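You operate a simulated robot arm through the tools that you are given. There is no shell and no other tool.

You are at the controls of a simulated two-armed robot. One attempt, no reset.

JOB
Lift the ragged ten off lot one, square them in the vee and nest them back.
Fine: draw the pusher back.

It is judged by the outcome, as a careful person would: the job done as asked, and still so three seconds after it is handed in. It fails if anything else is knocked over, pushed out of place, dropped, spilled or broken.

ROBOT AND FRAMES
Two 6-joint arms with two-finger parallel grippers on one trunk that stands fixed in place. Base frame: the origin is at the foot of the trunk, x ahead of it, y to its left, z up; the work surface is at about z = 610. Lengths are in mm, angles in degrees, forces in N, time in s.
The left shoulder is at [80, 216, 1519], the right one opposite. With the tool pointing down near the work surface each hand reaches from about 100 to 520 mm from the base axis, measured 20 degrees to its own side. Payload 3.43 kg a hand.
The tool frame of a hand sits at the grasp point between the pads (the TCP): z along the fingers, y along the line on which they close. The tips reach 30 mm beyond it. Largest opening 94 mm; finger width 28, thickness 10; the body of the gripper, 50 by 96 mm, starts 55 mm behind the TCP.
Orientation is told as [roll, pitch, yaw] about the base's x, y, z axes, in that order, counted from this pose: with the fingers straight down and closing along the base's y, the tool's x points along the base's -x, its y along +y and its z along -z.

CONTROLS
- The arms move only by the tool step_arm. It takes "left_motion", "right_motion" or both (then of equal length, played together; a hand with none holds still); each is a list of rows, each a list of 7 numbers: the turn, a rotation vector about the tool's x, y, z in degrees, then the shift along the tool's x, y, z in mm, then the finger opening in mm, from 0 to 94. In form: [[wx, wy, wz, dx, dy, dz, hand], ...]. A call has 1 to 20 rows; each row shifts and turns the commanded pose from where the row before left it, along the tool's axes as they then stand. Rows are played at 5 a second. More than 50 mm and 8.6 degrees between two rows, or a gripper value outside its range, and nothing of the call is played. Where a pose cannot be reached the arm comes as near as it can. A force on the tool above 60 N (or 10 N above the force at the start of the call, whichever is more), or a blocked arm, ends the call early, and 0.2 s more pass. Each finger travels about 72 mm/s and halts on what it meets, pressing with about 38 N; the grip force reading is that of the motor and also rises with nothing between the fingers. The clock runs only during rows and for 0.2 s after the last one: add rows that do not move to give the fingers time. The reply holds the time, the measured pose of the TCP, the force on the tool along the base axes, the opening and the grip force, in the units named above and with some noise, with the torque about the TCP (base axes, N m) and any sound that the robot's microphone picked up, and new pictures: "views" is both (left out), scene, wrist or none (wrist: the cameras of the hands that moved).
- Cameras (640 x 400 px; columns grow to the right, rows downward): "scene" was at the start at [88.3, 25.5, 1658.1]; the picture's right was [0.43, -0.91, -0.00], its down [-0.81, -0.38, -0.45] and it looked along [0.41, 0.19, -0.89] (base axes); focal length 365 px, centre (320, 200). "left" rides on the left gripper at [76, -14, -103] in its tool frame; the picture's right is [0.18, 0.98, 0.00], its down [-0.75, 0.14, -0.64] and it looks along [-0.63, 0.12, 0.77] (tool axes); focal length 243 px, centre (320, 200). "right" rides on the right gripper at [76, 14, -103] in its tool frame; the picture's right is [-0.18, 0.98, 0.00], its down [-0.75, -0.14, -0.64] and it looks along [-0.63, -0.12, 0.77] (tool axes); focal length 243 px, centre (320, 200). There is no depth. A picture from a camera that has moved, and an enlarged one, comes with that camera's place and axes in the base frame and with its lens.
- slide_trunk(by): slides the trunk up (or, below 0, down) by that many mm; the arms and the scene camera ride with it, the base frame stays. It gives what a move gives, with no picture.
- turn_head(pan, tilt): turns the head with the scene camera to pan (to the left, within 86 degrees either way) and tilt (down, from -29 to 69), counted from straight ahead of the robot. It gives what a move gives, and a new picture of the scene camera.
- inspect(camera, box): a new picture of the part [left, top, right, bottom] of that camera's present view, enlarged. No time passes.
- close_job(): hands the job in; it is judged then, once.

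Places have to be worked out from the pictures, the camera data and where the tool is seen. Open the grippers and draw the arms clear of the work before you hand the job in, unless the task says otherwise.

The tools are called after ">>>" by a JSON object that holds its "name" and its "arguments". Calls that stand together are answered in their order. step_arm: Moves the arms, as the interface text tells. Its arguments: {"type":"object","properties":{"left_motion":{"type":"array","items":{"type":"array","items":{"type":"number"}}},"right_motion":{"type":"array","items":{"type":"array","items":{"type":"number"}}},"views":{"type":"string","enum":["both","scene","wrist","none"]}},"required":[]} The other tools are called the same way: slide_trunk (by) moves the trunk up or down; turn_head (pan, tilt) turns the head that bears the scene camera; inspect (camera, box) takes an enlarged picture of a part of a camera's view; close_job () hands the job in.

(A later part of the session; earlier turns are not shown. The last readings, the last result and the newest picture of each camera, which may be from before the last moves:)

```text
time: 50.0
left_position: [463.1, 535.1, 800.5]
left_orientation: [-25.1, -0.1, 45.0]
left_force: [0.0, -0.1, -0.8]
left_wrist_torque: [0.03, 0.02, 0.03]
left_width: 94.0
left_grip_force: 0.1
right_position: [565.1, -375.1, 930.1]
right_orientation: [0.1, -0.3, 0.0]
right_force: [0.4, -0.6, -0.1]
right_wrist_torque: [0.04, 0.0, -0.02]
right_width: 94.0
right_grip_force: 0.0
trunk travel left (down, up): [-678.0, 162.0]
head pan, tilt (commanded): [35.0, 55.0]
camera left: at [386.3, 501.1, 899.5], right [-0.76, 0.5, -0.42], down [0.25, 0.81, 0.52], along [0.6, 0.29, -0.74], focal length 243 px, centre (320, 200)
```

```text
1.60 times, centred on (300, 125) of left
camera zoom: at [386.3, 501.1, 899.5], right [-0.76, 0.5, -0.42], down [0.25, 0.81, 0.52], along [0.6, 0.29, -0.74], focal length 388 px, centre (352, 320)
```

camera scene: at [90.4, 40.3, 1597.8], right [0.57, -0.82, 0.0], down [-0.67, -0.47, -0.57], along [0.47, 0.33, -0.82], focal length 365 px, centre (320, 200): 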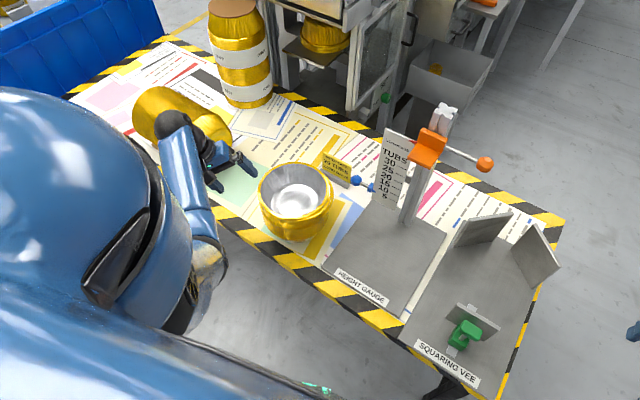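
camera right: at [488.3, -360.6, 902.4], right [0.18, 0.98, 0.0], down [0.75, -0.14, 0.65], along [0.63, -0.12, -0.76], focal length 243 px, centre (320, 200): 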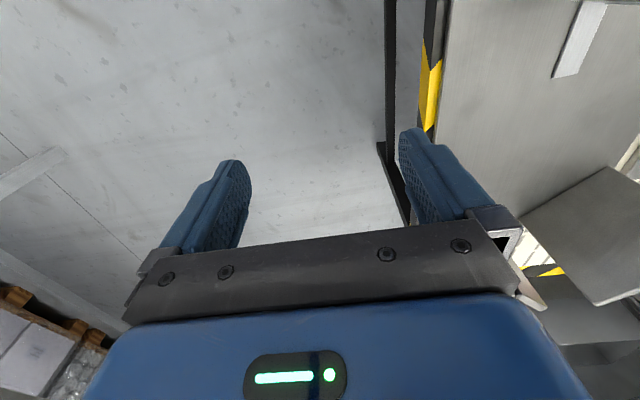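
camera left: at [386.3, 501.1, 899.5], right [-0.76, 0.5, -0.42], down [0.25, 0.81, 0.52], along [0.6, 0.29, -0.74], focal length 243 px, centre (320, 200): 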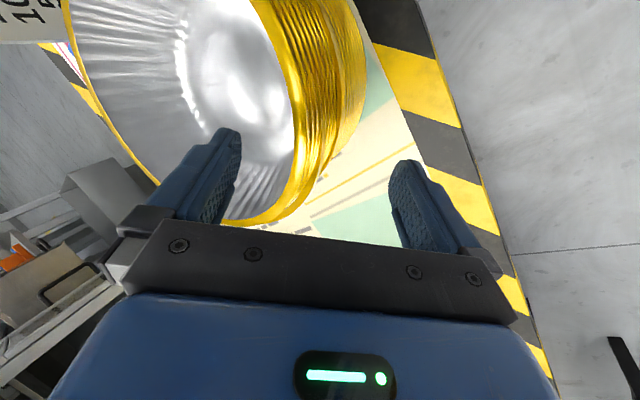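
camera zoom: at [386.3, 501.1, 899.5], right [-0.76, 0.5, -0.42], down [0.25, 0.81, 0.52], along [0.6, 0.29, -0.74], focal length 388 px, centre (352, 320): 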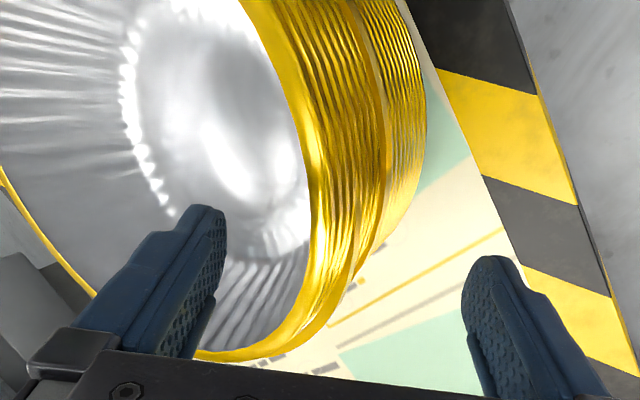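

The view shows the step between the ragged rims and the neat ones clearly. Refitting the rim gives a centre of about (544, 448.5) and a top near z 783. I go down 34 mm more with a 2 mm inward correction and check again.

>>> {"name": "step_arm", "arguments": {"left_motion": [[0, 0, 0, 0.4, -1.1, 17, 94], [0, 0, 0, 0.4, -1.1, 17, 94], [0, 0, 0, 0, 0, 0, 94], [0, 0, 0, 0, 0, 0, 94]], "views": "both"}}

>>> {"name": "inspect", "arguments": {"camera": "left", "box": [200, 60, 440, 250]}}

>>> {"name": "inspect", "arguments": {"camera": "scene", "box": [190, 130, 350, 250]}}

```text
time: 51.0
left_position: [474.3, 523.4, 768.2]
left_orientation: [-25.1, -0.2, 44.8]
left_force: [0.0, 0.2, -0.8]
left_wrist_torque: [-0.04, -0.01, 0.02]
left_width: 94.1
left_grip_force: 0.1
right_position: [564.6, -375.8, 930.8]
right_orientation: [0.0, -0.3, -0.1]
right_force: [0.2, 0.0, 0.4]
right_wrist_torque: [0.0, 0.0, -0.01]
right_width: 94.0
right_grip_force: 0.1
trunk travel left (down, up): [-678.0, 162.0]
head pan, tilt (commanded): [35.0, 55.0]
camera scene: at [90.4, 40.2, 1597.9], right [0.57, -0.82, 0.0], down [-0.67, -0.47, -0.57], along [0.47, 0.33, -0.82], focal length 365 px, centre (320, 200)
camera left: at [397.5, 489.3, 868.8], right [-0.76, 0.5, -0.42], down [0.25, 0.81, 0.52], along [0.6, 0.29, -0.74], focal length 243 px, centre (320, 200)
```

scene: 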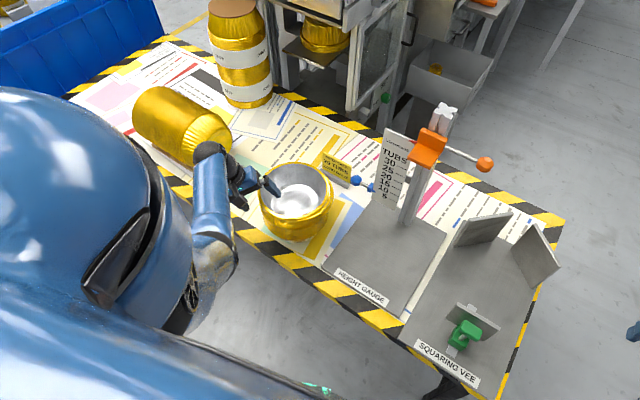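
left: 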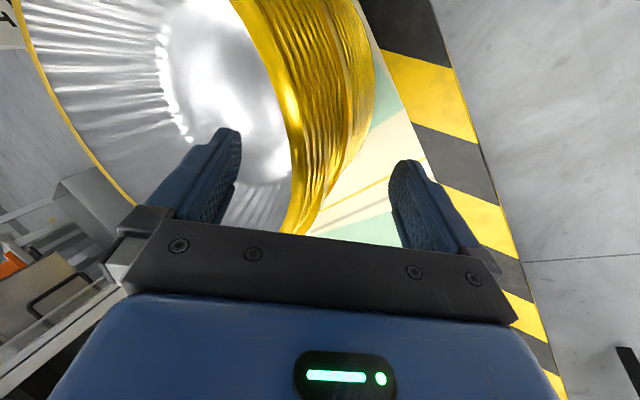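

```text
2.11 times, centred on (320, 155) of left
camera zoom: at [397.5, 489.3, 868.8], right [-0.76, 0.5, -0.42], down [0.25, 0.81, 0.52], along [0.6, 0.29, -0.74], focal length 511 px, centre (320, 295)
```

zoom: 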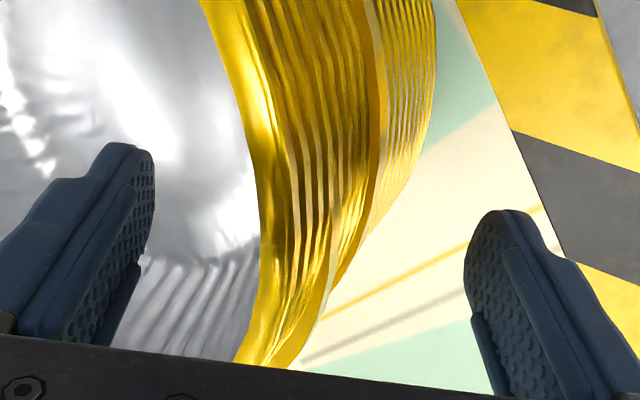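

```text
3.33 times, centred on (270, 190) of scene
camera zoom: at [90.4, 40.2, 1597.9], right [0.57, -0.82, 0.0], down [-0.67, -0.47, -0.57], along [0.47, 0.33, -0.82], focal length 1216 px, centre (487, 233)
```

zoom: 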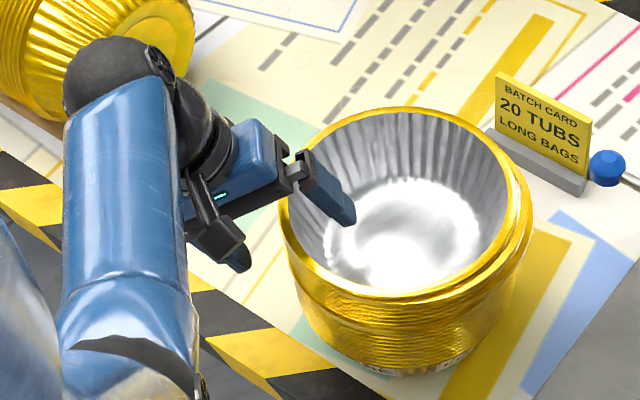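

At the pinch plane, the lower edge of rim 11 lies about 35–38 mm along the fingers from the TCP, so 6.5 mm more brings the tips just to it. I go there and close the fingers.

>>> {"name": "step_arm", "arguments": {"left_motion": [[0, 0, 0, 0, 0, 6.5, 94], [0, 0, 0, 0, 0, 0, 94], [0, 0, 0, 0, 0, 0, 60], [0, 0, 0, 0, 0, 0, 45]], "views": "wrist"}}

>>> {"name": "inspect", "arguments": {"camera": "left", "box": [200, 60, 440, 250]}}

```text
time: 52.0
left_position: [475.3, 519.5, 761.5]
left_orientation: [-25.1, -0.1, 45.1]
left_force: [-0.5, -0.7, -0.3]
left_wrist_torque: [-0.04, 0.01, 0.04]
left_width: 45.0
left_grip_force: 0.1
right_position: [565.8, -375.3, 931.1]
right_orientation: [0.0, -0.4, -0.1]
right_force: [-0.7, -0.4, -0.3]
right_wrist_torque: [0.01, 0.02, -0.06]
right_width: 94.0
right_grip_force: 0.1
trunk travel left (down, up): [-678.0, 162.0]
head pan, tilt (commanded): [35.0, 55.0]
camera left: at [399.3, 487.5, 862.9], right [-0.76, 0.5, -0.42], down [0.25, 0.81, 0.52], along [0.6, 0.29, -0.74], focal length 243 px, centre (320, 200)
```

left: 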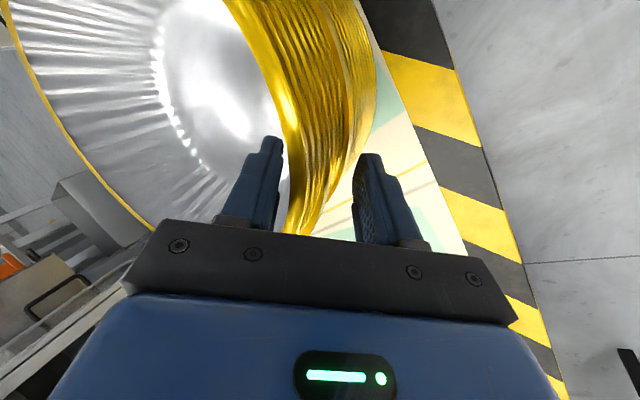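

```text
2.11 times, centred on (320, 155) of left
camera zoom: at [399.3, 487.5, 862.9], right [-0.76, 0.5, -0.42], down [0.25, 0.81, 0.52], along [0.6, 0.29, -0.74], focal length 511 px, centre (320, 295)
```

zoom: 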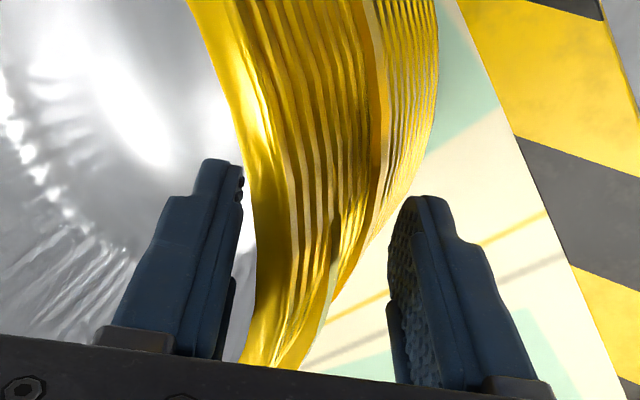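

The tips are level with the lower edge of rim 11, with gaps on both sides. I close the fingers onto the wall.

>>> {"name": "step_arm", "arguments": {"left_motion": [[0, 0, 0, 0, 0, 0, 30], [0, 0, 0, 0, 0, 0, 20], [0, 0, 0, 0, 0, 0, 12], [0, 0, 0, 0, 0, 0, 12], [0, 0, 0, 0, 0, 0, 12]], "views": "wrist"}}

>>> {"name": "inspect", "arguments": {"camera": "left", "box": [200, 60, 440, 250]}}

```text
time: 53.2
left_position: [474.9, 519.3, 761.9]
left_orientation: [-25.1, 0.0, 45.0]
left_force: [-1.2, 0.4, -0.7]
left_wrist_torque: [0.12, 0.13, -0.03]
left_width: 14.6
left_grip_force: 37.7
right_position: [566.0, -375.9, 931.0]
right_orientation: [0.0, -0.3, 0.0]
right_force: [0.3, 0.4, -0.1]
right_wrist_torque: [-0.01, 0.03, -0.02]
right_width: 94.4
right_grip_force: 0.2
trunk travel left (down, up): [-678.0, 162.0]
head pan, tilt (commanded): [35.0, 55.0]
camera left: at [399.2, 487.5, 862.8], right [-0.76, 0.5, -0.42], down [0.25, 0.81, 0.52], along [0.6, 0.29, -0.74], focal length 243 px, centre (320, 200)
```

left: 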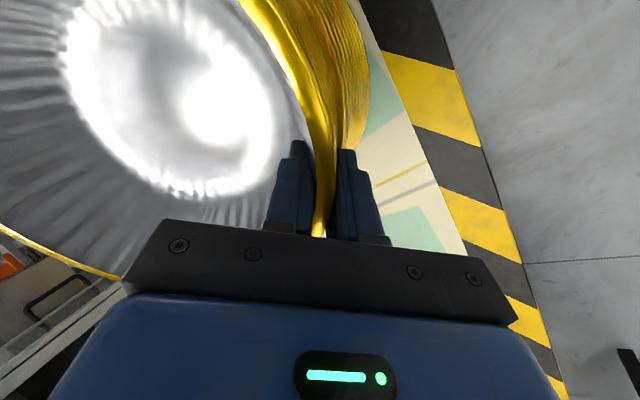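

```text
2.11 times, centred on (320, 155) of left
camera zoom: at [399.2, 487.5, 862.8], right [-0.76, 0.5, -0.42], down [0.25, 0.81, 0.52], along [0.6, 0.29, -0.74], focal length 511 px, centre (320, 295)
```

zoom: 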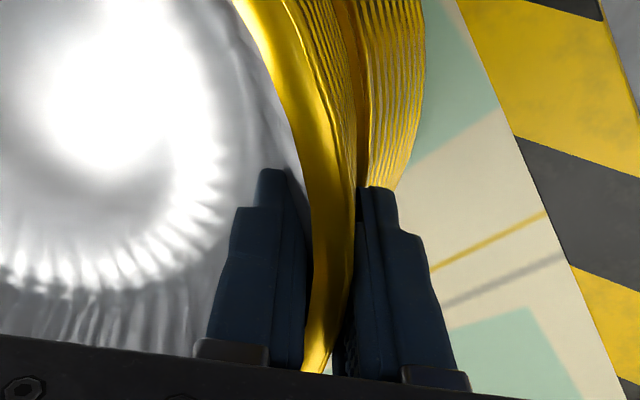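

The fingers closed to 14.6 mm, further than expected, and the view of the inside has changed: the upper ten may have tilted. I look at it with the scene camera before anything else.

>>> {"name": "inspect", "arguments": {"camera": "scene", "box": [190, 130, 350, 250]}}

>>> {"name": "inspect", "arguments": {"camera": "scene", "box": [240, 150, 350, 245]}}

>>> {"name": "inspect", "arguments": {"camera": "left", "box": [0, 0, 400, 250]}}

```text
3.33 times, centred on (270, 190) of scene
camera zoom: at [90.5, 40.4, 1597.8], right [0.57, -0.82, 0.0], down [-0.67, -0.47, -0.57], along [0.47, 0.33, -0.82], focal length 1216 px, centre (487, 233)
```

zoom: 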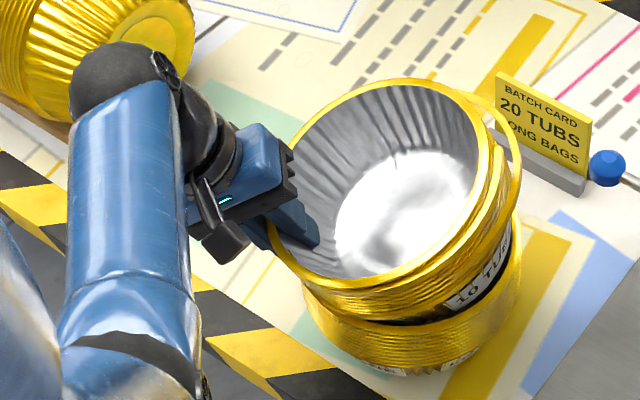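

```text
4.21 times, centred on (295, 198) of scene
camera zoom: at [90.5, 40.4, 1597.8], right [0.57, -0.82, 0.0], down [-0.67, -0.47, -0.57], along [0.47, 0.33, -0.82], focal length 1536 px, centre (425, 210)
```

zoom: 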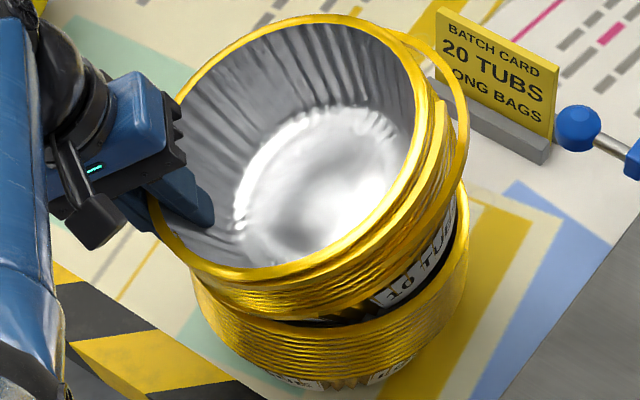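

```text
1.60 times, centred on (200, 125) of left
camera zoom: at [399.2, 487.5, 862.8], right [-0.76, 0.5, -0.42], down [0.25, 0.81, 0.52], along [0.6, 0.29, -0.74], focal length 388 px, centre (512, 320)
```

zoom: 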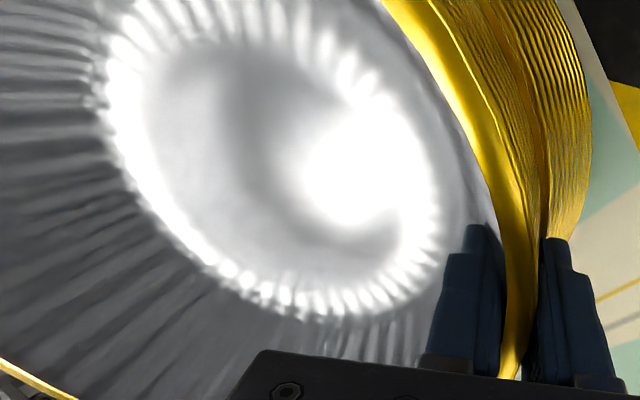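

The ten is one unit (its own "10 TUBS" label shows). It turned in the grip so that its wall lies flush with the tilted pads and its far side rose. It is held firmly at 37.7 N. I lift it slowly straight up, clear of the lower ten, before levelling it.

>>> {"name": "step_arm", "arguments": {"left_motion": [[0, 0, 0, 0, -2.1, -4.5, 12], [0, 0, 0, 0, -4.2, -9.1, 12], [0, 0, 0, 0, -4.2, -9.1, 12], [0, 0, 0, 0, -4.2, -9.1, 12], [0, 0, 0, 0, -4.2, -9.1, 12], [0, 0, 0, 0, 0, 0, 12]], "views": "both"}}

>>> {"name": "inspect", "arguments": {"camera": "scene", "box": [190, 110, 350, 250]}}

```text
time: 54.6
left_position: [475.8, 521.8, 807.7]
left_orientation: [-25.1, -0.1, 45.1]
left_force: [-0.8, 1.0, -1.9]
left_wrist_torque: [0.13, 0.12, 0.02]
left_width: 14.5
left_grip_force: 37.5
right_position: [566.3, -375.5, 930.5]
right_orientation: [0.0, -0.3, -0.1]
right_force: [-0.7, -0.2, 0.4]
right_wrist_torque: [0.04, 0.0, 0.01]
right_width: 94.1
right_grip_force: 0.0
trunk travel left (down, up): [-678.0, 162.0]
head pan, tilt (commanded): [35.0, 55.0]
camera scene: at [90.7, 40.4, 1597.8], right [0.57, -0.82, 0.0], down [-0.67, -0.47, -0.57], along [0.47, 0.33, -0.82], focal length 365 px, centre (320, 200)
camera left: at [399.0, 488.1, 908.1], right [-0.76, 0.5, -0.42], down [0.25, 0.81, 0.52], along [0.6, 0.29, -0.74], focal length 243 px, centre (320, 200)
```

scene: 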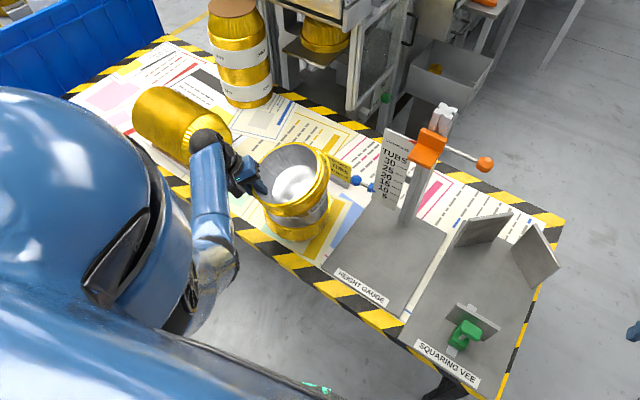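
left: 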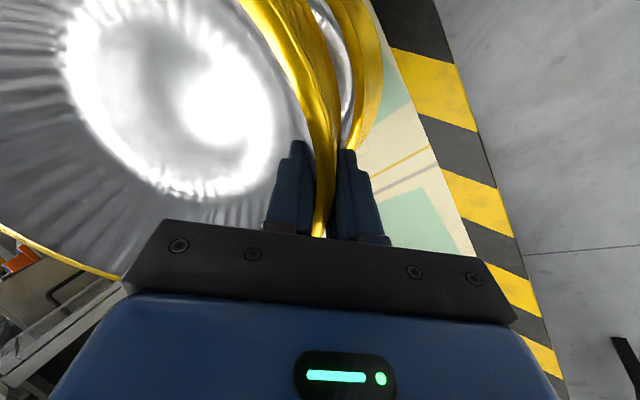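

```text
2.86 times, centred on (270, 180) of scene
camera zoom: at [90.7, 40.4, 1597.8], right [0.57, -0.82, 0.0], down [-0.67, -0.47, -0.57], along [0.47, 0.33, -0.82], focal length 1042 px, centre (463, 257)
```

zoom: 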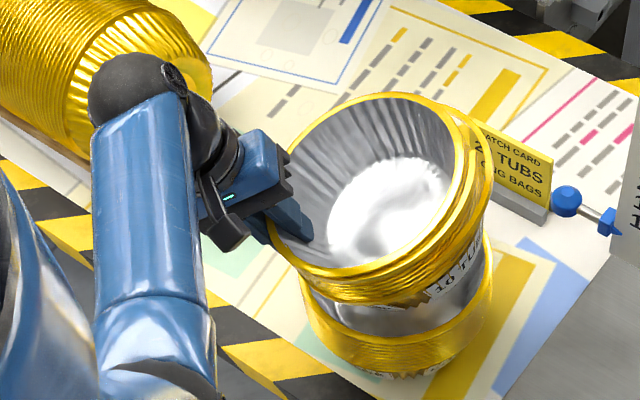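

The ten came up cleanly and the lower ten stayed in place. I raise the trunk 50 more so the levelled ten will clear the lower stack.

>>> {"name": "slide_trunk", "arguments": {"by": 60}}

>>> {"name": "step_arm", "arguments": {"left_motion": [[-4, 0, 0, 0, 0, 0, 12], [-4, 0, 0, 0, 0, 0, 12], [-4, 0, 0, 0, 0, 0, 12], [0, 0, 0, 0, 0, 0, 12]], "views": "both"}}

>>> {"name": "inspect", "arguments": {"camera": "scene", "box": [190, 110, 350, 250]}}

```text
time: 55.6
left_position: [475.5, 522.0, 867.5]
left_orientation: [-25.1, -0.1, 45.1]
left_force: [0.5, -0.4, -0.8]
left_wrist_torque: [0.1, 0.11, 0.0]
left_width: 14.5
left_grip_force: 38.0
right_position: [565.3, -374.9, 990.7]
right_orientation: [-0.1, -0.3, 0.0]
right_force: [0.6, -0.3, -0.2]
right_wrist_torque: [0.02, 0.0, -0.02]
right_width: 94.1
right_grip_force: 0.1
trunk travel left (down, up): [-738.0, 102.0]
head pan, tilt (commanded): [35.0, 55.0]
```

```text
time: 56.6
left_position: [474.0, 519.6, 867.3]
left_orientation: [-13.1, -0.1, 45.0]
left_force: [1.2, -0.1, -1.8]
left_wrist_torque: [0.09, 0.08, 0.0]
left_width: 14.5
left_grip_force: 38.1
right_position: [565.1, -376.0, 990.7]
right_orientation: [0.1, -0.4, 0.0]
right_force: [-0.5, 0.6, 0.7]
right_wrist_torque: [-0.03, 0.02, 0.0]
right_width: 94.0
right_grip_force: 0.0
trunk travel left (down, up): [-738.0, 102.0]
head pan, tilt (commanded): [35.0, 55.0]
camera scene: at [90.5, 40.4, 1657.8], right [0.57, -0.82, 0.0], down [-0.67, -0.47, -0.57], along [0.47, 0.33, -0.82], focal length 365 px, centre (320, 200)
camera left: at [413.8, 473.0, 972.3], right [-0.81, 0.55, -0.22], down [0.33, 0.73, 0.6], along [0.49, 0.41, -0.77], focal length 243 px, centre (320, 200)
```

scene: 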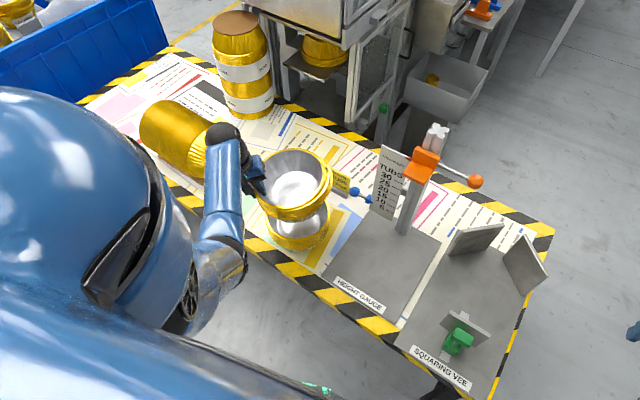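
left: 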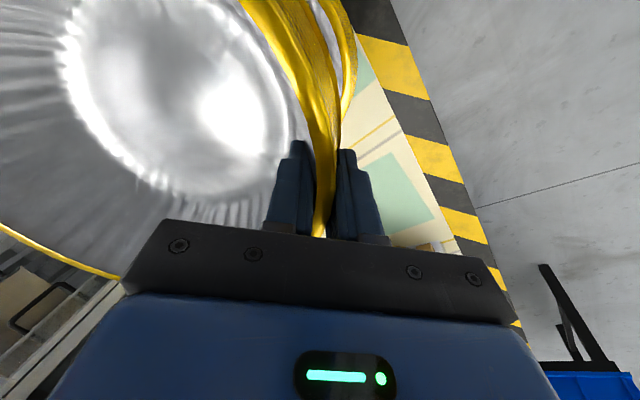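

```text
2.86 times, centred on (270, 180) of scene
camera zoom: at [90.5, 40.4, 1657.8], right [0.57, -0.82, 0.0], down [-0.67, -0.47, -0.57], along [0.47, 0.33, -0.82], focal length 1042 px, centre (463, 257)
```

zoom: 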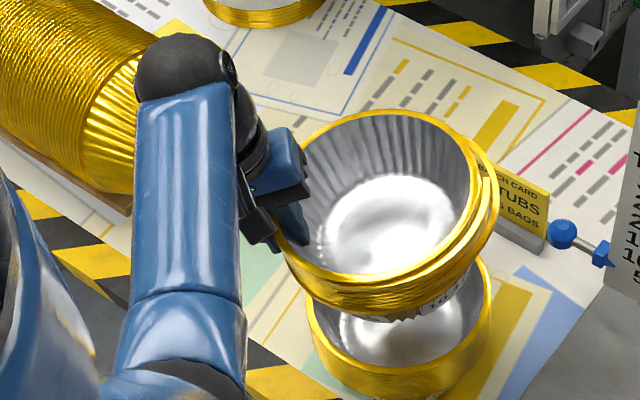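

By the wrist view the ten is about 7° off level now. I turn the hand 7° more to level it and look again.

>>> {"name": "step_arm", "arguments": {"left_motion": [[-3.5, 0, 0, 0, 0, 0, 12], [-3.5, 0, 0, 0, 0, 0, 12], [0, 0, 0, 0, 0, 0, 12], [0, 0, 0, 0, 0, 0, 12]], "views": "both"}}

>>> {"name": "inspect", "arguments": {"camera": "scene", "box": [230, 130, 350, 250]}}

```text
time: 57.6
left_position: [475.0, 521.4, 867.6]
left_orientation: [-6.1, -0.2, 45.0]
left_force: [-0.2, 0.2, -1.5]
left_wrist_torque: [0.06, 0.09, -0.01]
left_width: 14.4
left_grip_force: 37.6
right_position: [565.7, -375.6, 991.6]
right_orientation: [-0.1, -0.3, 0.0]
right_force: [-0.2, 0.1, 0.3]
right_wrist_torque: [0.05, 0.02, 0.02]
right_width: 94.1
right_grip_force: 0.0
trunk travel left (down, up): [-738.0, 102.0]
head pan, tilt (commanded): [35.0, 55.0]
camera scene: at [90.7, 40.5, 1657.8], right [0.57, -0.82, 0.0], down [-0.67, -0.47, -0.57], along [0.47, 0.33, -0.82], focal length 365 px, centre (320, 200)
camera left: at [422.8, 464.2, 972.7], right [-0.82, 0.56, -0.1], down [0.38, 0.68, 0.63], along [0.42, 0.47, -0.77], focal length 243 px, centre (320, 200)
```

scene: 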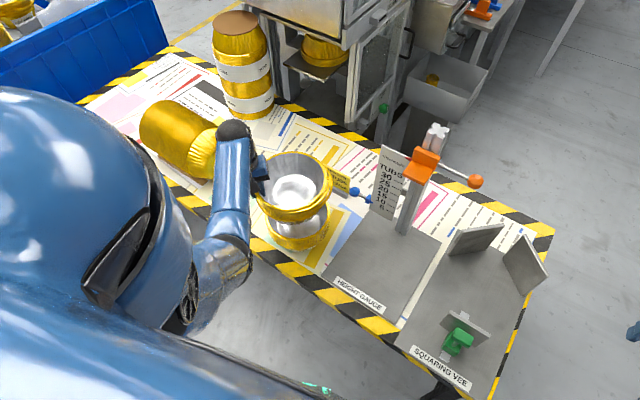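
left: 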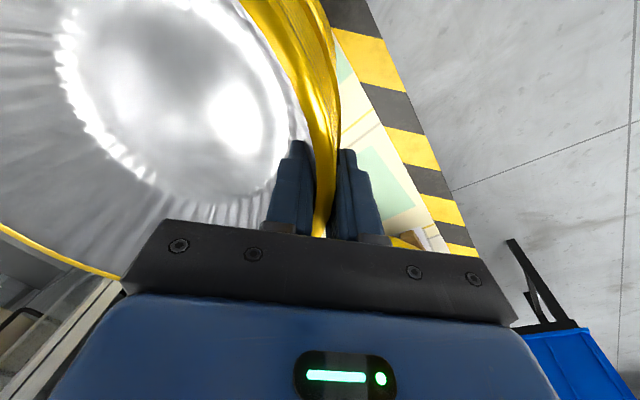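

```text
3.33 times, centred on (290, 190) of scene
camera zoom: at [90.7, 40.5, 1657.8], right [0.57, -0.82, 0.0], down [-0.67, -0.47, -0.57], along [0.47, 0.33, -0.82], focal length 1216 px, centre (420, 233)
```

zoom: 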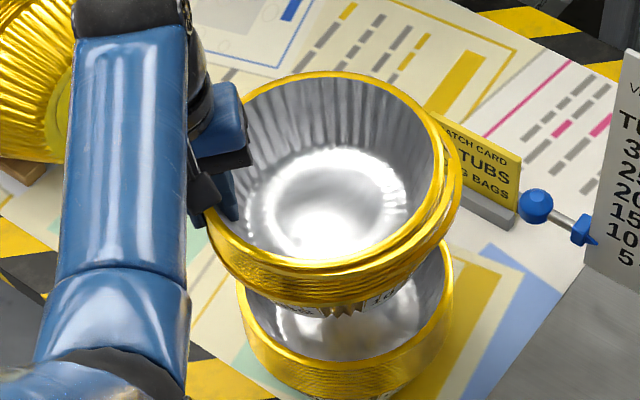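

The rim ellipse now matches a level ten with its centre at about (540, 457) and its base near z 776. I carry it along -y at constant x, well in front of the gauge column, gently.

>>> {"name": "step_arm", "arguments": {"left_motion": [[0, 0, 0, 6.8, -7.3, 0.8, 12], [0, 0, 0, 13.5, -14.7, 1.6, 12], [0, 0, 0, 20.3, -22, 2.35, 12], [0, 0, 0, 20.3, -22, 2.35, 12], [0, 0, 0, 20.3, -22, 2.35, 12], [0, 0, 0, 20.3, -22, 2.35, 12], [0, 0, 0, 20.3, -22, 2.35, 12], [0, 0, 0, 20.3, -22, 2.35, 12], [0, 0, 0, 13.5, -14.7, 1.6, 12], [0, 0, 0, 6.8, -7.3, 0.8, 12], [0, 0, 0, 0, 0, 0, 12]], "views": "both"}}

```text
time: 60.0
left_position: [484.9, 280.5, 866.5]
left_orientation: [-6.2, -0.1, 45.0]
left_force: [0.3, -0.3, -1.3]
left_wrist_torque: [0.09, 0.13, 0.0]
left_width: 14.6
left_grip_force: 38.0
right_position: [566.1, -374.3, 991.1]
right_orientation: [0.0, -0.3, -0.1]
right_force: [0.2, -0.5, -0.6]
right_wrist_torque: [0.03, -0.01, 0.01]
right_width: 93.9
right_grip_force: 0.1
trunk travel left (down, up): [-738.0, 102.0]
head pan, tilt (commanded): [35.0, 55.0]
camera scene: at [90.7, 40.3, 1657.8], right [0.57, -0.82, 0.0], down [-0.67, -0.47, -0.57], along [0.47, 0.33, -0.82], focal length 365 px, centre (320, 200)
camera left: at [432.9, 224.2, 971.8], right [-0.82, 0.56, -0.1], down [0.38, 0.68, 0.63], along [0.42, 0.47, -0.77], focal length 243 px, centre (320, 200)
```

scene: 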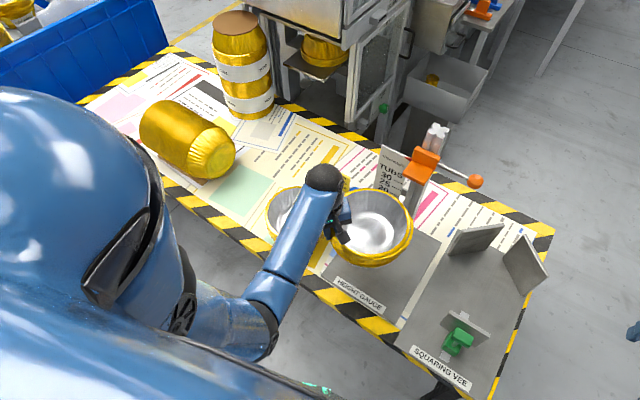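
left: 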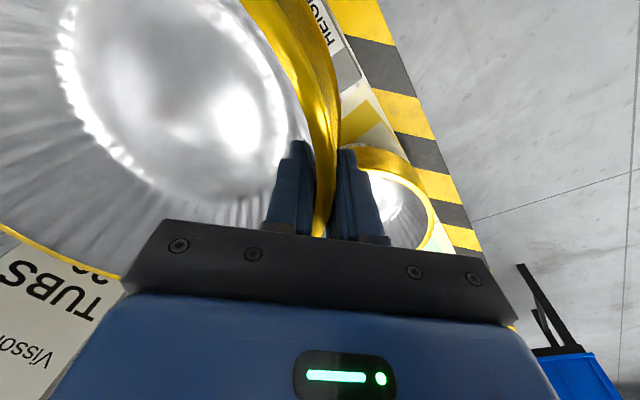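

The ten hangs steady. I continue along -y until its centre is at y ≈ -110.

>>> {"name": "step_arm", "arguments": {"left_motion": [[0, 0, 0, 6.8, -7.3, 0.8, 12], [0, 0, 0, 13.5, -14.7, 1.6, 12], [0, 0, 0, 20.3, -22, 2.35, 12], [0, 0, 0, 20.3, -22, 2.35, 12], [0, 0, 0, 20.3, -22, 2.35, 12], [0, 0, 0, 20.3, -22, 2.35, 12], [0, 0, 0, 20.3, -22, 2.35, 12], [0, 0, 0, 20.3, -22, 2.35, 12], [0, 0, 0, 20.3, -22, 2.35, 12], [0, 0, 0, 20.3, -22, 2.35, 12], [0, 0, 0, 20.3, -22, 2.35, 12], [0, 0, 0, 12, -13, 1.4, 12], [0, 0, 0, 5.2, -5.6, 0.6, 12], [0, 0, 0, 0, 0, 0, 12]], "views": "both"}}

>>> {"name": "turn_head", "arguments": {"pan": 5, "tilt": 58}}

```text
time: 63.0
left_position: [498.8, -43.5, 866.1]
left_orientation: [-6.1, -0.3, 45.0]
left_force: [0.0, 0.5, -2.0]
left_wrist_torque: [0.1, 0.15, 0.03]
left_width: 14.3
left_grip_force: 37.4
right_position: [565.2, -375.6, 990.7]
right_orientation: [0.1, -0.4, 0.0]
right_force: [-0.2, -0.1, 0.3]
right_wrist_torque: [-0.01, 0.0, 0.01]
right_width: 93.7
right_grip_force: 0.1
trunk travel left (down, up): [-738.0, 102.0]
head pan, tilt (commanded): [35.0, 55.0]
camera scene: at [90.7, 40.0, 1657.8], right [0.57, -0.82, 0.0], down [-0.67, -0.47, -0.57], along [0.47, 0.33, -0.82], focal length 365 px, centre (320, 200)
camera left: at [447.1, -101.0, 971.2], right [-0.82, 0.56, -0.1], down [0.38, 0.68, 0.63], along [0.42, 0.47, -0.77], focal length 243 px, centre (320, 200)
```

scene: 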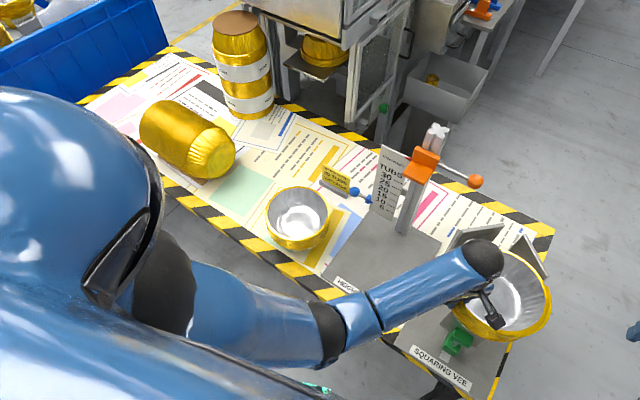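
left: 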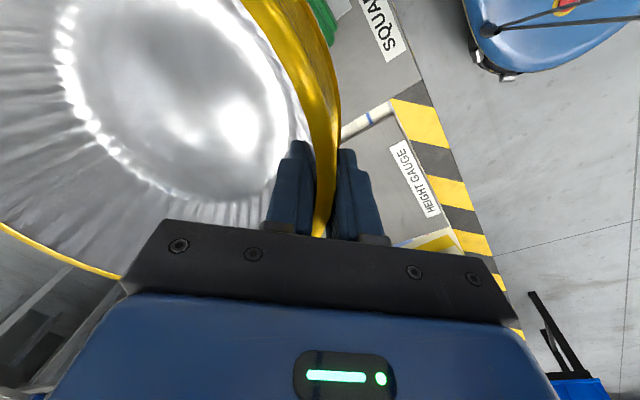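

```text
time: 63.9
left_position: [498.7, -44.2, 867.3]
left_orientation: [-6.1, -0.2, 44.9]
left_force: [-0.2, 0.5, -0.9]
left_wrist_torque: [0.11, 0.09, 0.01]
left_width: 14.3
left_grip_force: 38.4
right_position: [565.1, -376.5, 992.6]
right_orientation: [0.1, -0.3, -0.1]
right_force: [-0.1, 0.1, -0.4]
right_wrist_torque: [-0.02, 0.02, 0.01]
right_width: 94.2
right_grip_force: 0.0
trunk travel left (down, up): [-738.0, 102.0]
head pan, tilt (commanded): [5.0, 58.0]
camera scene: at [100.3, 4.6, 1654.1], right [0.09, -1.0, 0.0], down [-0.84, -0.07, -0.53], along [0.53, 0.05, -0.85], focal length 365 px, centre (320, 200)
```

scene: 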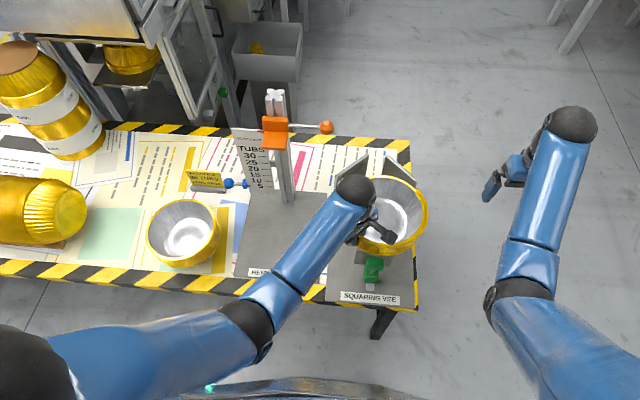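

The ten's centre is at about (563, -109), above the pusher. I move it +x by 141 mm so it hangs over the place in front of the vee.

>>> {"name": "step_arm", "arguments": {"left_motion": [[0, 0, 0, -5, -5, 0.5, 12], [0, 0, 0, -10, -10, 1.05, 12], [0, 0, 0, -14.1, -14.1, 1.5, 12], [0, 0, 0, -14.1, -14.1, 1.5, 12], [0, 0, 0, -14.1, -14.1, 1.5, 12], [0, 0, 0, -14.1, -14.1, 1.5, 12], [0, 0, 0, -14.1, -14.1, 1.5, 12], [0, 0, 0, -10, -10, 1.05, 12], [0, 0, 0, -4.6, -4.6, 0.5, 12], [0, 0, 0, 0, 0, 0, 12]], "views": "both"}}

>>> {"name": "inspect", "arguments": {"camera": "scene", "box": [280, 90, 480, 300]}}

```text
time: 66.1
left_position: [637.1, -44.4, 868.4]
left_orientation: [-6.1, -0.2, 44.9]
left_force: [0.4, 1.0, -1.9]
left_wrist_torque: [0.1, 0.08, 0.02]
left_width: 14.1
left_grip_force: 37.7
left hand out of reach, approached as far as the arm can: row 9
right_position: [564.2, -376.0, 989.9]
right_orientation: [0.1, -0.4, 0.0]
right_force: [0.5, -0.2, 0.5]
right_wrist_torque: [0.01, -0.04, -0.01]
right_width: 93.9
right_grip_force: 0.0
trunk travel left (down, up): [-738.0, 102.0]
head pan, tilt (commanded): [5.0, 58.0]
camera scene: at [100.2, 4.7, 1654.1], right [0.09, -1.0, 0.0], down [-0.84, -0.07, -0.53], along [0.53, 0.05, -0.85], focal length 365 px, centre (320, 200)
camera left: at [585.8, -100.3, 973.4], right [-0.82, 0.56, -0.11], down [0.38, 0.68, 0.63], along [0.42, 0.47, -0.77], focal length 243 px, centre (320, 200)
```

scene: 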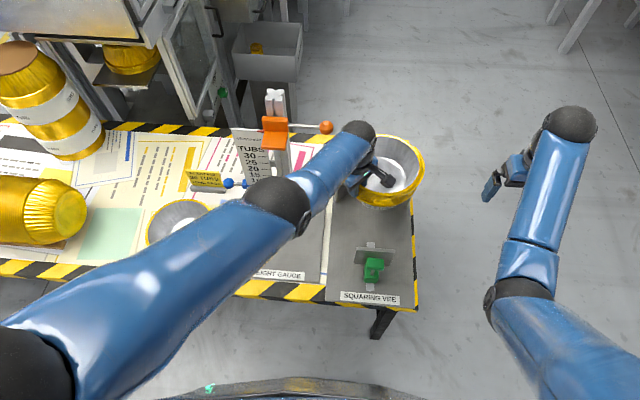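
left: 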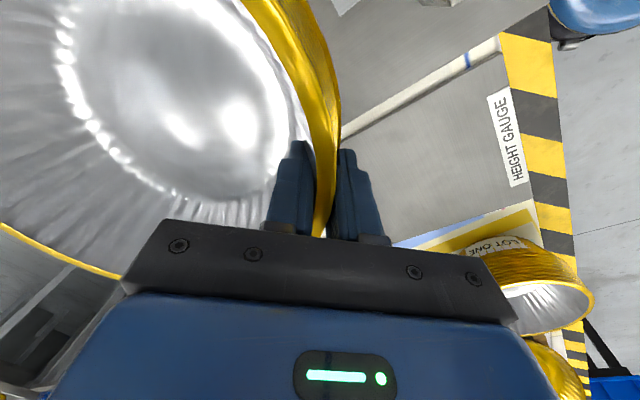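

```text
1.90 times, centred on (380, 195) of scene
camera zoom: at [100.2, 4.7, 1654.1], right [0.09, -1.0, 0.0], down [-0.84, -0.07, -0.53], along [0.53, 0.05, -0.85], focal length 695 px, centre (206, 210)
```

zoom: 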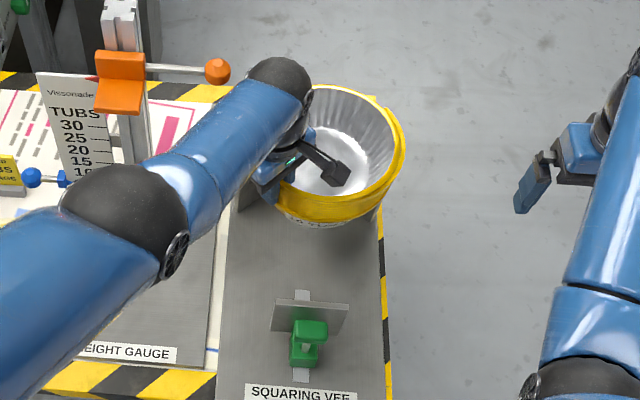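

The ten's centre is at about (702, -109), in front of the vee and clear of the pusher. I lower the trunk 125, which leaves the base about 25 mm above the vee plate.

>>> {"name": "slide_trunk", "arguments": {"by": -125}}

>>> {"name": "inspect", "arguments": {"camera": "scene", "box": [280, 60, 480, 300]}}

>>> {"name": "inspect", "arguments": {"camera": "left", "box": [0, 0, 640, 400]}}

```text
time: 67.7
left_position: [638.7, -43.3, 743.2]
left_orientation: [-6.1, -0.1, 45.1]
left_force: [-0.3, 1.1, -0.4]
left_wrist_torque: [0.1, 0.09, 0.03]
left_width: 14.5
left_grip_force: 38.2
right_position: [564.9, -375.6, 866.3]
right_orientation: [0.1, -0.4, 0.1]
right_force: [-0.3, -0.4, 0.4]
right_wrist_torque: [0.02, 0.02, 0.03]
right_width: 94.1
right_grip_force: 0.1
trunk travel left (down, up): [-613.0, 227.0]
head pan, tilt (commanded): [5.0, 58.0]
```

```text
1.67 times, centred on (380, 180) of scene
camera zoom: at [100.1, 4.6, 1529.2], right [0.09, -1.0, 0.0], down [-0.84, -0.07, -0.53], along [0.53, 0.05, -0.85], focal length 608 px, centre (220, 233)
```

zoom: 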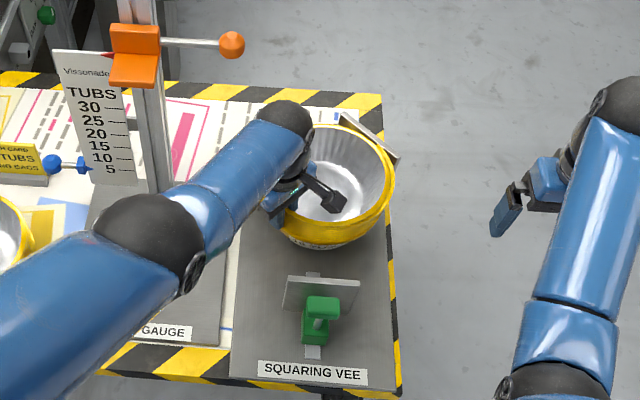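

```text
1.00 times, centred on (320, 200) of left (not enlarged: the box is as wide or as high as the picture)
camera zoom: at [585.7, -100.5, 848.4], right [-0.82, 0.56, -0.11], down [0.38, 0.68, 0.63], along [0.42, 0.47, -0.77], focal length 243 px, centre (320, 200)
```

zoom: 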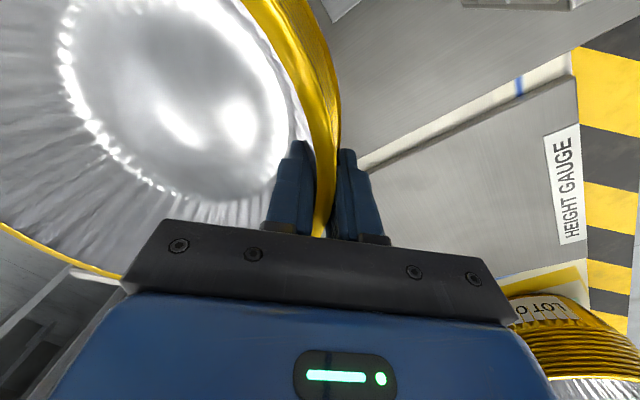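

The ten hangs level above the vee plate. I lower the trunk another 20 and then in small steps while watching the force.

>>> {"name": "slide_trunk", "arguments": {"by": -20}}

>>> {"name": "slide_trunk", "arguments": {"by": -4}}

>>> {"name": "inspect", "arguments": {"camera": "scene", "box": [340, 100, 440, 200]}}

```text
time: 68.3
left_position: [638.1, -42.9, 722.6]
left_orientation: [-6.0, -0.2, 45.1]
left_force: [0.0, 0.6, -2.0]
left_wrist_torque: [0.08, 0.11, -0.01]
left_width: 14.5
left_grip_force: 37.8
right_position: [564.7, -376.7, 845.0]
right_orientation: [0.0, -0.2, 0.0]
right_force: [0.7, 0.5, 0.3]
right_wrist_torque: [0.0, 0.0, 0.05]
right_width: 94.1
right_grip_force: 0.0
trunk travel left (down, up): [-593.0, 247.0]
head pan, tilt (commanded): [5.0, 58.0]
```

```text
time: 68.8
left_position: [637.5, -44.3, 718.4]
left_orientation: [-6.1, -0.2, 45.0]
left_force: [-0.9, -0.7, -1.2]
left_wrist_torque: [0.1, 0.12, 0.0]
left_width: 14.5
left_grip_force: 38.4
right_position: [565.2, -375.9, 842.0]
right_orientation: [0.2, -0.3, -0.1]
right_force: [0.4, -0.4, 0.9]
right_wrist_torque: [0.04, 0.01, -0.01]
right_width: 94.1
right_grip_force: 0.1
trunk travel left (down, up): [-589.0, 251.0]
head pan, tilt (commanded): [5.0, 58.0]
```

```text
4.00 times, centred on (390, 150) of scene
camera zoom: at [100.8, 4.5, 1505.1], right [0.09, -1.0, 0.0], down [-0.85, -0.07, -0.53], along [0.53, 0.05, -0.85], focal length 1459 px, centre (40, 400)
```

zoom: 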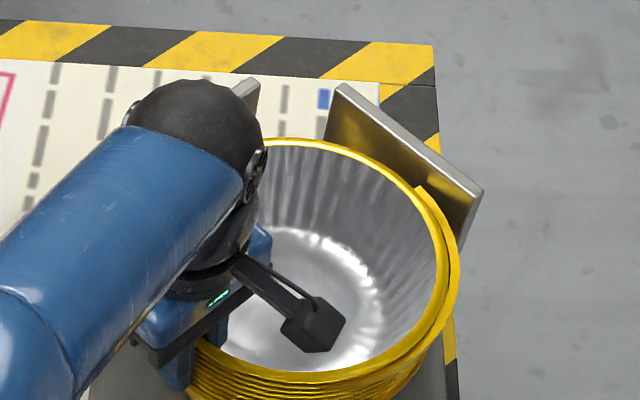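

No contact yet; the weight still hangs on the hand. I continue in 3 mm steps.

>>> {"name": "slide_trunk", "arguments": {"by": -3}}

>>> {"name": "slide_trunk", "arguments": {"by": -3}}

```text
time: 69.4
left_position: [638.3, -42.6, 716.5]
left_orientation: [-6.1, -0.1, 45.0]
left_force: [1.1, 0.1, -1.5]
left_wrist_torque: [0.09, 0.13, -0.01]
left_width: 14.4
left_grip_force: 37.9
right_position: [564.8, -375.6, 840.2]
right_orientation: [0.1, -0.2, 0.1]
right_force: [0.1, -1.2, 0.5]
right_wrist_torque: [0.0, 0.02, -0.02]
right_width: 94.1
right_grip_force: 0.2
trunk travel left (down, up): [-586.0, 254.0]
head pan, tilt (commanded): [5.0, 58.0]
```

```text
time: 69.9
left_position: [638.5, -44.7, 713.4]
left_orientation: [-6.1, -0.2, 45.0]
left_force: [-0.2, 0.5, -0.2]
left_wrist_torque: [0.07, 0.15, -0.03]
left_width: 14.5
left_grip_force: 38.5
right_position: [565.2, -375.1, 835.5]
right_orientation: [0.0, -0.3, 0.0]
right_force: [-0.9, 0.1, 0.0]
right_wrist_torque: [0.01, -0.01, -0.01]
right_width: 93.9
right_grip_force: 0.0
trunk travel left (down, up): [-583.0, 257.0]
head pan, tilt (commanded): [5.0, 58.0]
```

The readings are within noise of hanging free. I keep lowering by 2 mm.

>>> {"name": "slide_trunk", "arguments": {"by": -2}}

>>> {"name": "slide_trunk", "arguments": {"by": -2}}

>>> {"name": "slide_trunk", "arguments": {"by": -2}}

```text
time: 70.4
left_position: [638.6, -43.3, 712.8]
left_orientation: [-6.2, -0.1, 45.0]
left_force: [-2.5, 2.3, 10.8]
left_wrist_torque: [-0.14, 0.38, -0.08]
left_width: 14.5
left_grip_force: 37.5
right_position: [564.7, -375.3, 834.8]
right_orientation: [0.0, -0.5, 0.0]
right_force: [-0.5, -0.2, 0.7]
right_wrist_torque: [-0.03, 0.02, -0.02]
right_width: 94.1
right_grip_force: 0.1
trunk travel left (down, up): [-581.0, 259.0]
head pan, tilt (commanded): [5.0, 58.0]
```

```text
time: 70.9
left_position: [637.4, -44.0, 713.3]
left_orientation: [-6.4, -0.4, 45.0]
left_force: [-3.6, 3.8, 24.9]
left_wrist_torque: [-0.3, 0.31, -0.07]
left_width: 14.3
left_grip_force: 38.1
right_position: [563.0, -374.5, 834.0]
right_orientation: [0.0, -0.5, 0.0]
right_force: [1.5, -0.1, -0.3]
right_wrist_torque: [0.0, -0.01, -0.01]
right_width: 94.2
right_grip_force: 0.1
trunk travel left (down, up): [-579.0, 261.0]
head pan, tilt (commanded): [5.0, 58.0]
```

```text
time: 71.5
left_position: [636.5, -42.6, 712.6]
left_orientation: [-6.4, -0.4, 45.1]
left_force: [-2.7, 6.6, 30.2]
left_wrist_torque: [0.12, -0.02, 0.08]
left_width: 14.5
left_grip_force: 38.2
right_position: [562.3, -375.8, 832.9]
right_orientation: [0.0, -0.5, 0.0]
right_force: [0.3, -0.8, 0.3]
right_wrist_torque: [0.01, 0.01, -0.02]
right_width: 93.9
right_grip_force: 0.1
trunk travel left (down, up): [-577.0, 263.0]
head pan, tilt (commanded): [5.0, 58.0]
```

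The ten touched down at TCP z ≈ 713 (force now 30 N up). I raise the trunk 4 mm to relieve it before opening.

>>> {"name": "slide_trunk", "arguments": {"by": 4}}

>>> {"name": "step_arm", "arguments": {"left_motion": [[0, 0, 0, 0, 0, 0, 18], [0, 0, 0, 0, 0, 0, 26], [0, 0, 0, 0, 0, 0, 40], [0, 0, 0, 0, 0, 0, 50], [0, 0, 0, 0, 0, 0, 50]], "views": "both"}}

>>> {"name": "inspect", "arguments": {"camera": "scene", "box": [300, 60, 480, 280]}}

```text
time: 72.0
left_position: [635.2, -43.9, 710.4]
left_orientation: [-6.1, -0.2, 44.8]
left_force: [4.4, 1.7, 11.8]
left_wrist_torque: [0.21, -0.44, 0.1]
left_width: 14.7
left_grip_force: 38.4
right_position: [564.0, -377.1, 834.6]
right_orientation: [0.0, -0.4, -0.1]
right_force: [0.5, -0.2, 0.8]
right_wrist_torque: [-0.01, 0.02, -0.01]
right_width: 94.3
right_grip_force: 0.0
trunk travel left (down, up): [-581.0, 259.0]
head pan, tilt (commanded): [5.0, 58.0]
```

```text
time: 73.2
left_position: [639.0, -44.3, 712.7]
left_orientation: [-6.1, -0.2, 45.0]
left_force: [0.5, 0.3, -0.3]
left_wrist_torque: [0.03, 0.02, 0.0]
left_width: 49.8
left_grip_force: 0.0
right_position: [565.4, -376.3, 833.7]
right_orientation: [0.0, -0.3, 0.0]
right_force: [-0.6, 0.1, 0.4]
right_wrist_torque: [-0.02, 0.01, 0.01]
right_width: 93.8
right_grip_force: 0.2
trunk travel left (down, up): [-581.0, 259.0]
head pan, tilt (commanded): [5.0, 58.0]
camera scene: at [99.9, 4.7, 1497.2], right [0.09, -1.0, 0.0], down [-0.84, -0.07, -0.53], along [0.53, 0.05, -0.85], focal length 365 px, centre (320, 200)
camera left: at [585.5, -100.4, 816.4], right [-0.82, 0.56, -0.11], down [0.38, 0.68, 0.63], along [0.42, 0.47, -0.77], focal length 243 px, centre (320, 200)
```

scene: 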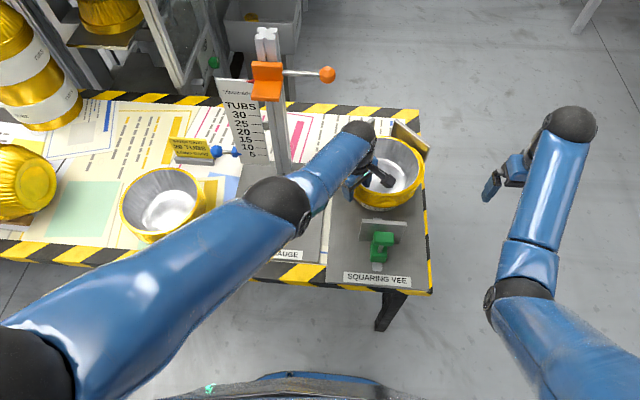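
left: 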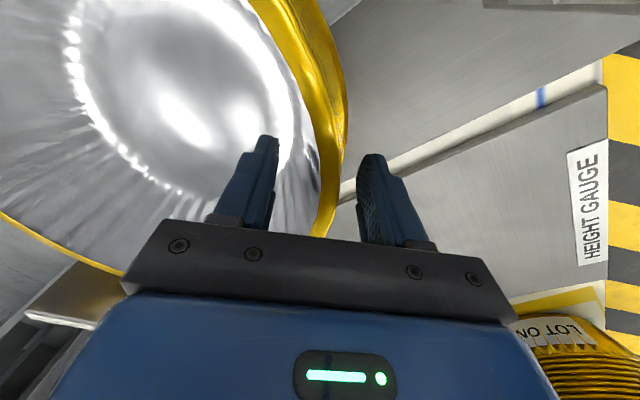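

```text
1.82 times, centred on (390, 170) of scene
camera zoom: at [99.9, 4.7, 1497.2], right [0.09, -1.0, 0.0], down [-0.84, -0.07, -0.53], along [0.53, 0.05, -0.85], focal length 663 px, centre (193, 254)
```

zoom: 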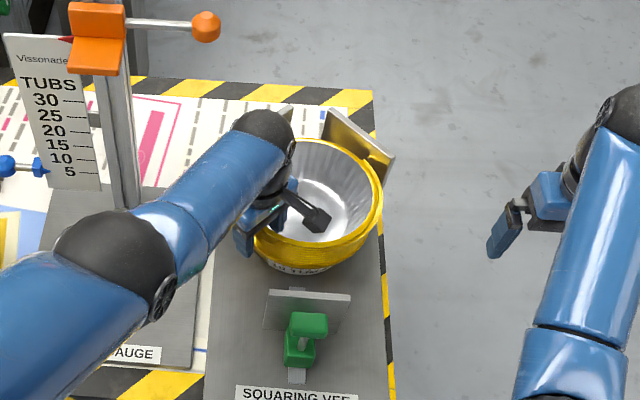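

The ten stands level and free on the vee plate. I withdraw the left hand straight up 120 mm, then move it back over the lot side.

>>> {"name": "step_arm", "arguments": {"left_motion": [[0, 0, 0, 0, 0, -10, 50], [0, 0, 0, 0, 0, -20, 50], [0, 0, 0, 0, 0, -22, 50], [0, 0, 0, 0, 0, -22, 50], [0, 0, 0, 0, 0, -22, 50], [0, 0, 0, 0, 0, -22, 50], [0, 0, 0, 0, 0, 0, 50]], "views": "none"}}

>>> {"name": "step_arm", "arguments": {"left_motion": [[0, 0, 0, -16.4, 34.4, -0.65, 50], [0, 0, 0, -16.4, 34.4, -0.65, 50], [0, 0, 0, -16.4, 34.4, -0.65, 50], [0, 0, 0, -16.4, 34.4, -0.65, 50], [0, 0, 0, -16.4, 34.4, -0.65, 50], [0, 0, 0, -16.4, 34.4, -0.65, 50], [0, 0, 0, -16.4, 34.4, -0.65, 50], [0, 0, 0, -16.4, 34.4, -0.65, 50], [0, 0, 0, -16.4, 34.4, -0.65, 50], [0, 0, 0, -16.4, 34.4, -0.65, 50], [0, 0, 0, -16.4, 34.4, -0.65, 50], [0, 0, 0, 0, 0, 0, 50]], "views": "scene"}}

>>> {"name": "inspect", "arguments": {"camera": "scene", "box": [300, 80, 480, 290]}}

```text
time: 74.8
left_position: [629.3, -33.9, 828.5]
left_orientation: [-6.1, -0.1, 44.9]
left_force: [0.5, 0.5, -0.5]
left_wrist_torque: [0.0, 0.01, 0.0]
left_width: 50.0
left_grip_force: 0.3
right_position: [564.4, -375.7, 834.4]
right_orientation: [0.0, -0.3, 0.0]
right_force: [-0.6, 0.6, 1.2]
right_wrist_torque: [-0.05, -0.03, -0.01]
right_width: 94.4
right_grip_force: 0.0
trunk travel left (down, up): [-581.0, 259.0]
head pan, tilt (commanded): [5.0, 58.0]
```

```text
time: 77.4
left_position: [489.7, 360.2, 797.7]
left_orientation: [-6.2, -0.1, 44.8]
left_force: [-0.8, -0.5, 0.2]
left_wrist_torque: [0.01, 0.02, -0.01]
left_width: 50.2
left_grip_force: 0.0
right_position: [565.7, -375.5, 834.2]
right_orientation: [0.1, -0.4, -0.2]
right_force: [0.8, 0.0, 0.1]
right_wrist_torque: [0.01, -0.02, -0.04]
right_width: 94.1
right_grip_force: 0.1
trunk travel left (down, up): [-581.0, 259.0]
head pan, tilt (commanded): [5.0, 58.0]
camera scene: at [100.2, 4.2, 1497.1], right [0.09, -1.0, 0.0], down [-0.85, -0.07, -0.53], along [0.53, 0.05, -0.85], focal length 365 px, centre (320, 200)
```

scene: 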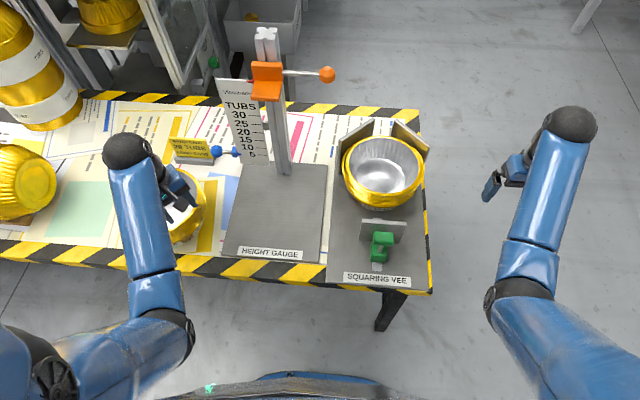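

```text
1.90 times, centred on (390, 185) of scene
camera zoom: at [100.2, 4.2, 1497.1], right [0.09, -1.0, 0.0], down [-0.85, -0.07, -0.53], along [0.53, 0.05, -0.85], focal length 695 px, centre (187, 229)
```

zoom: 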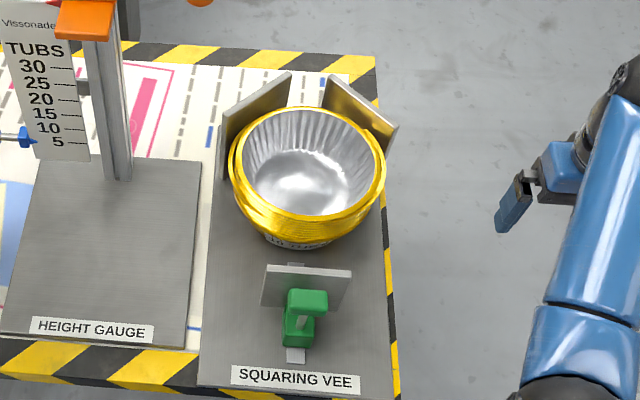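

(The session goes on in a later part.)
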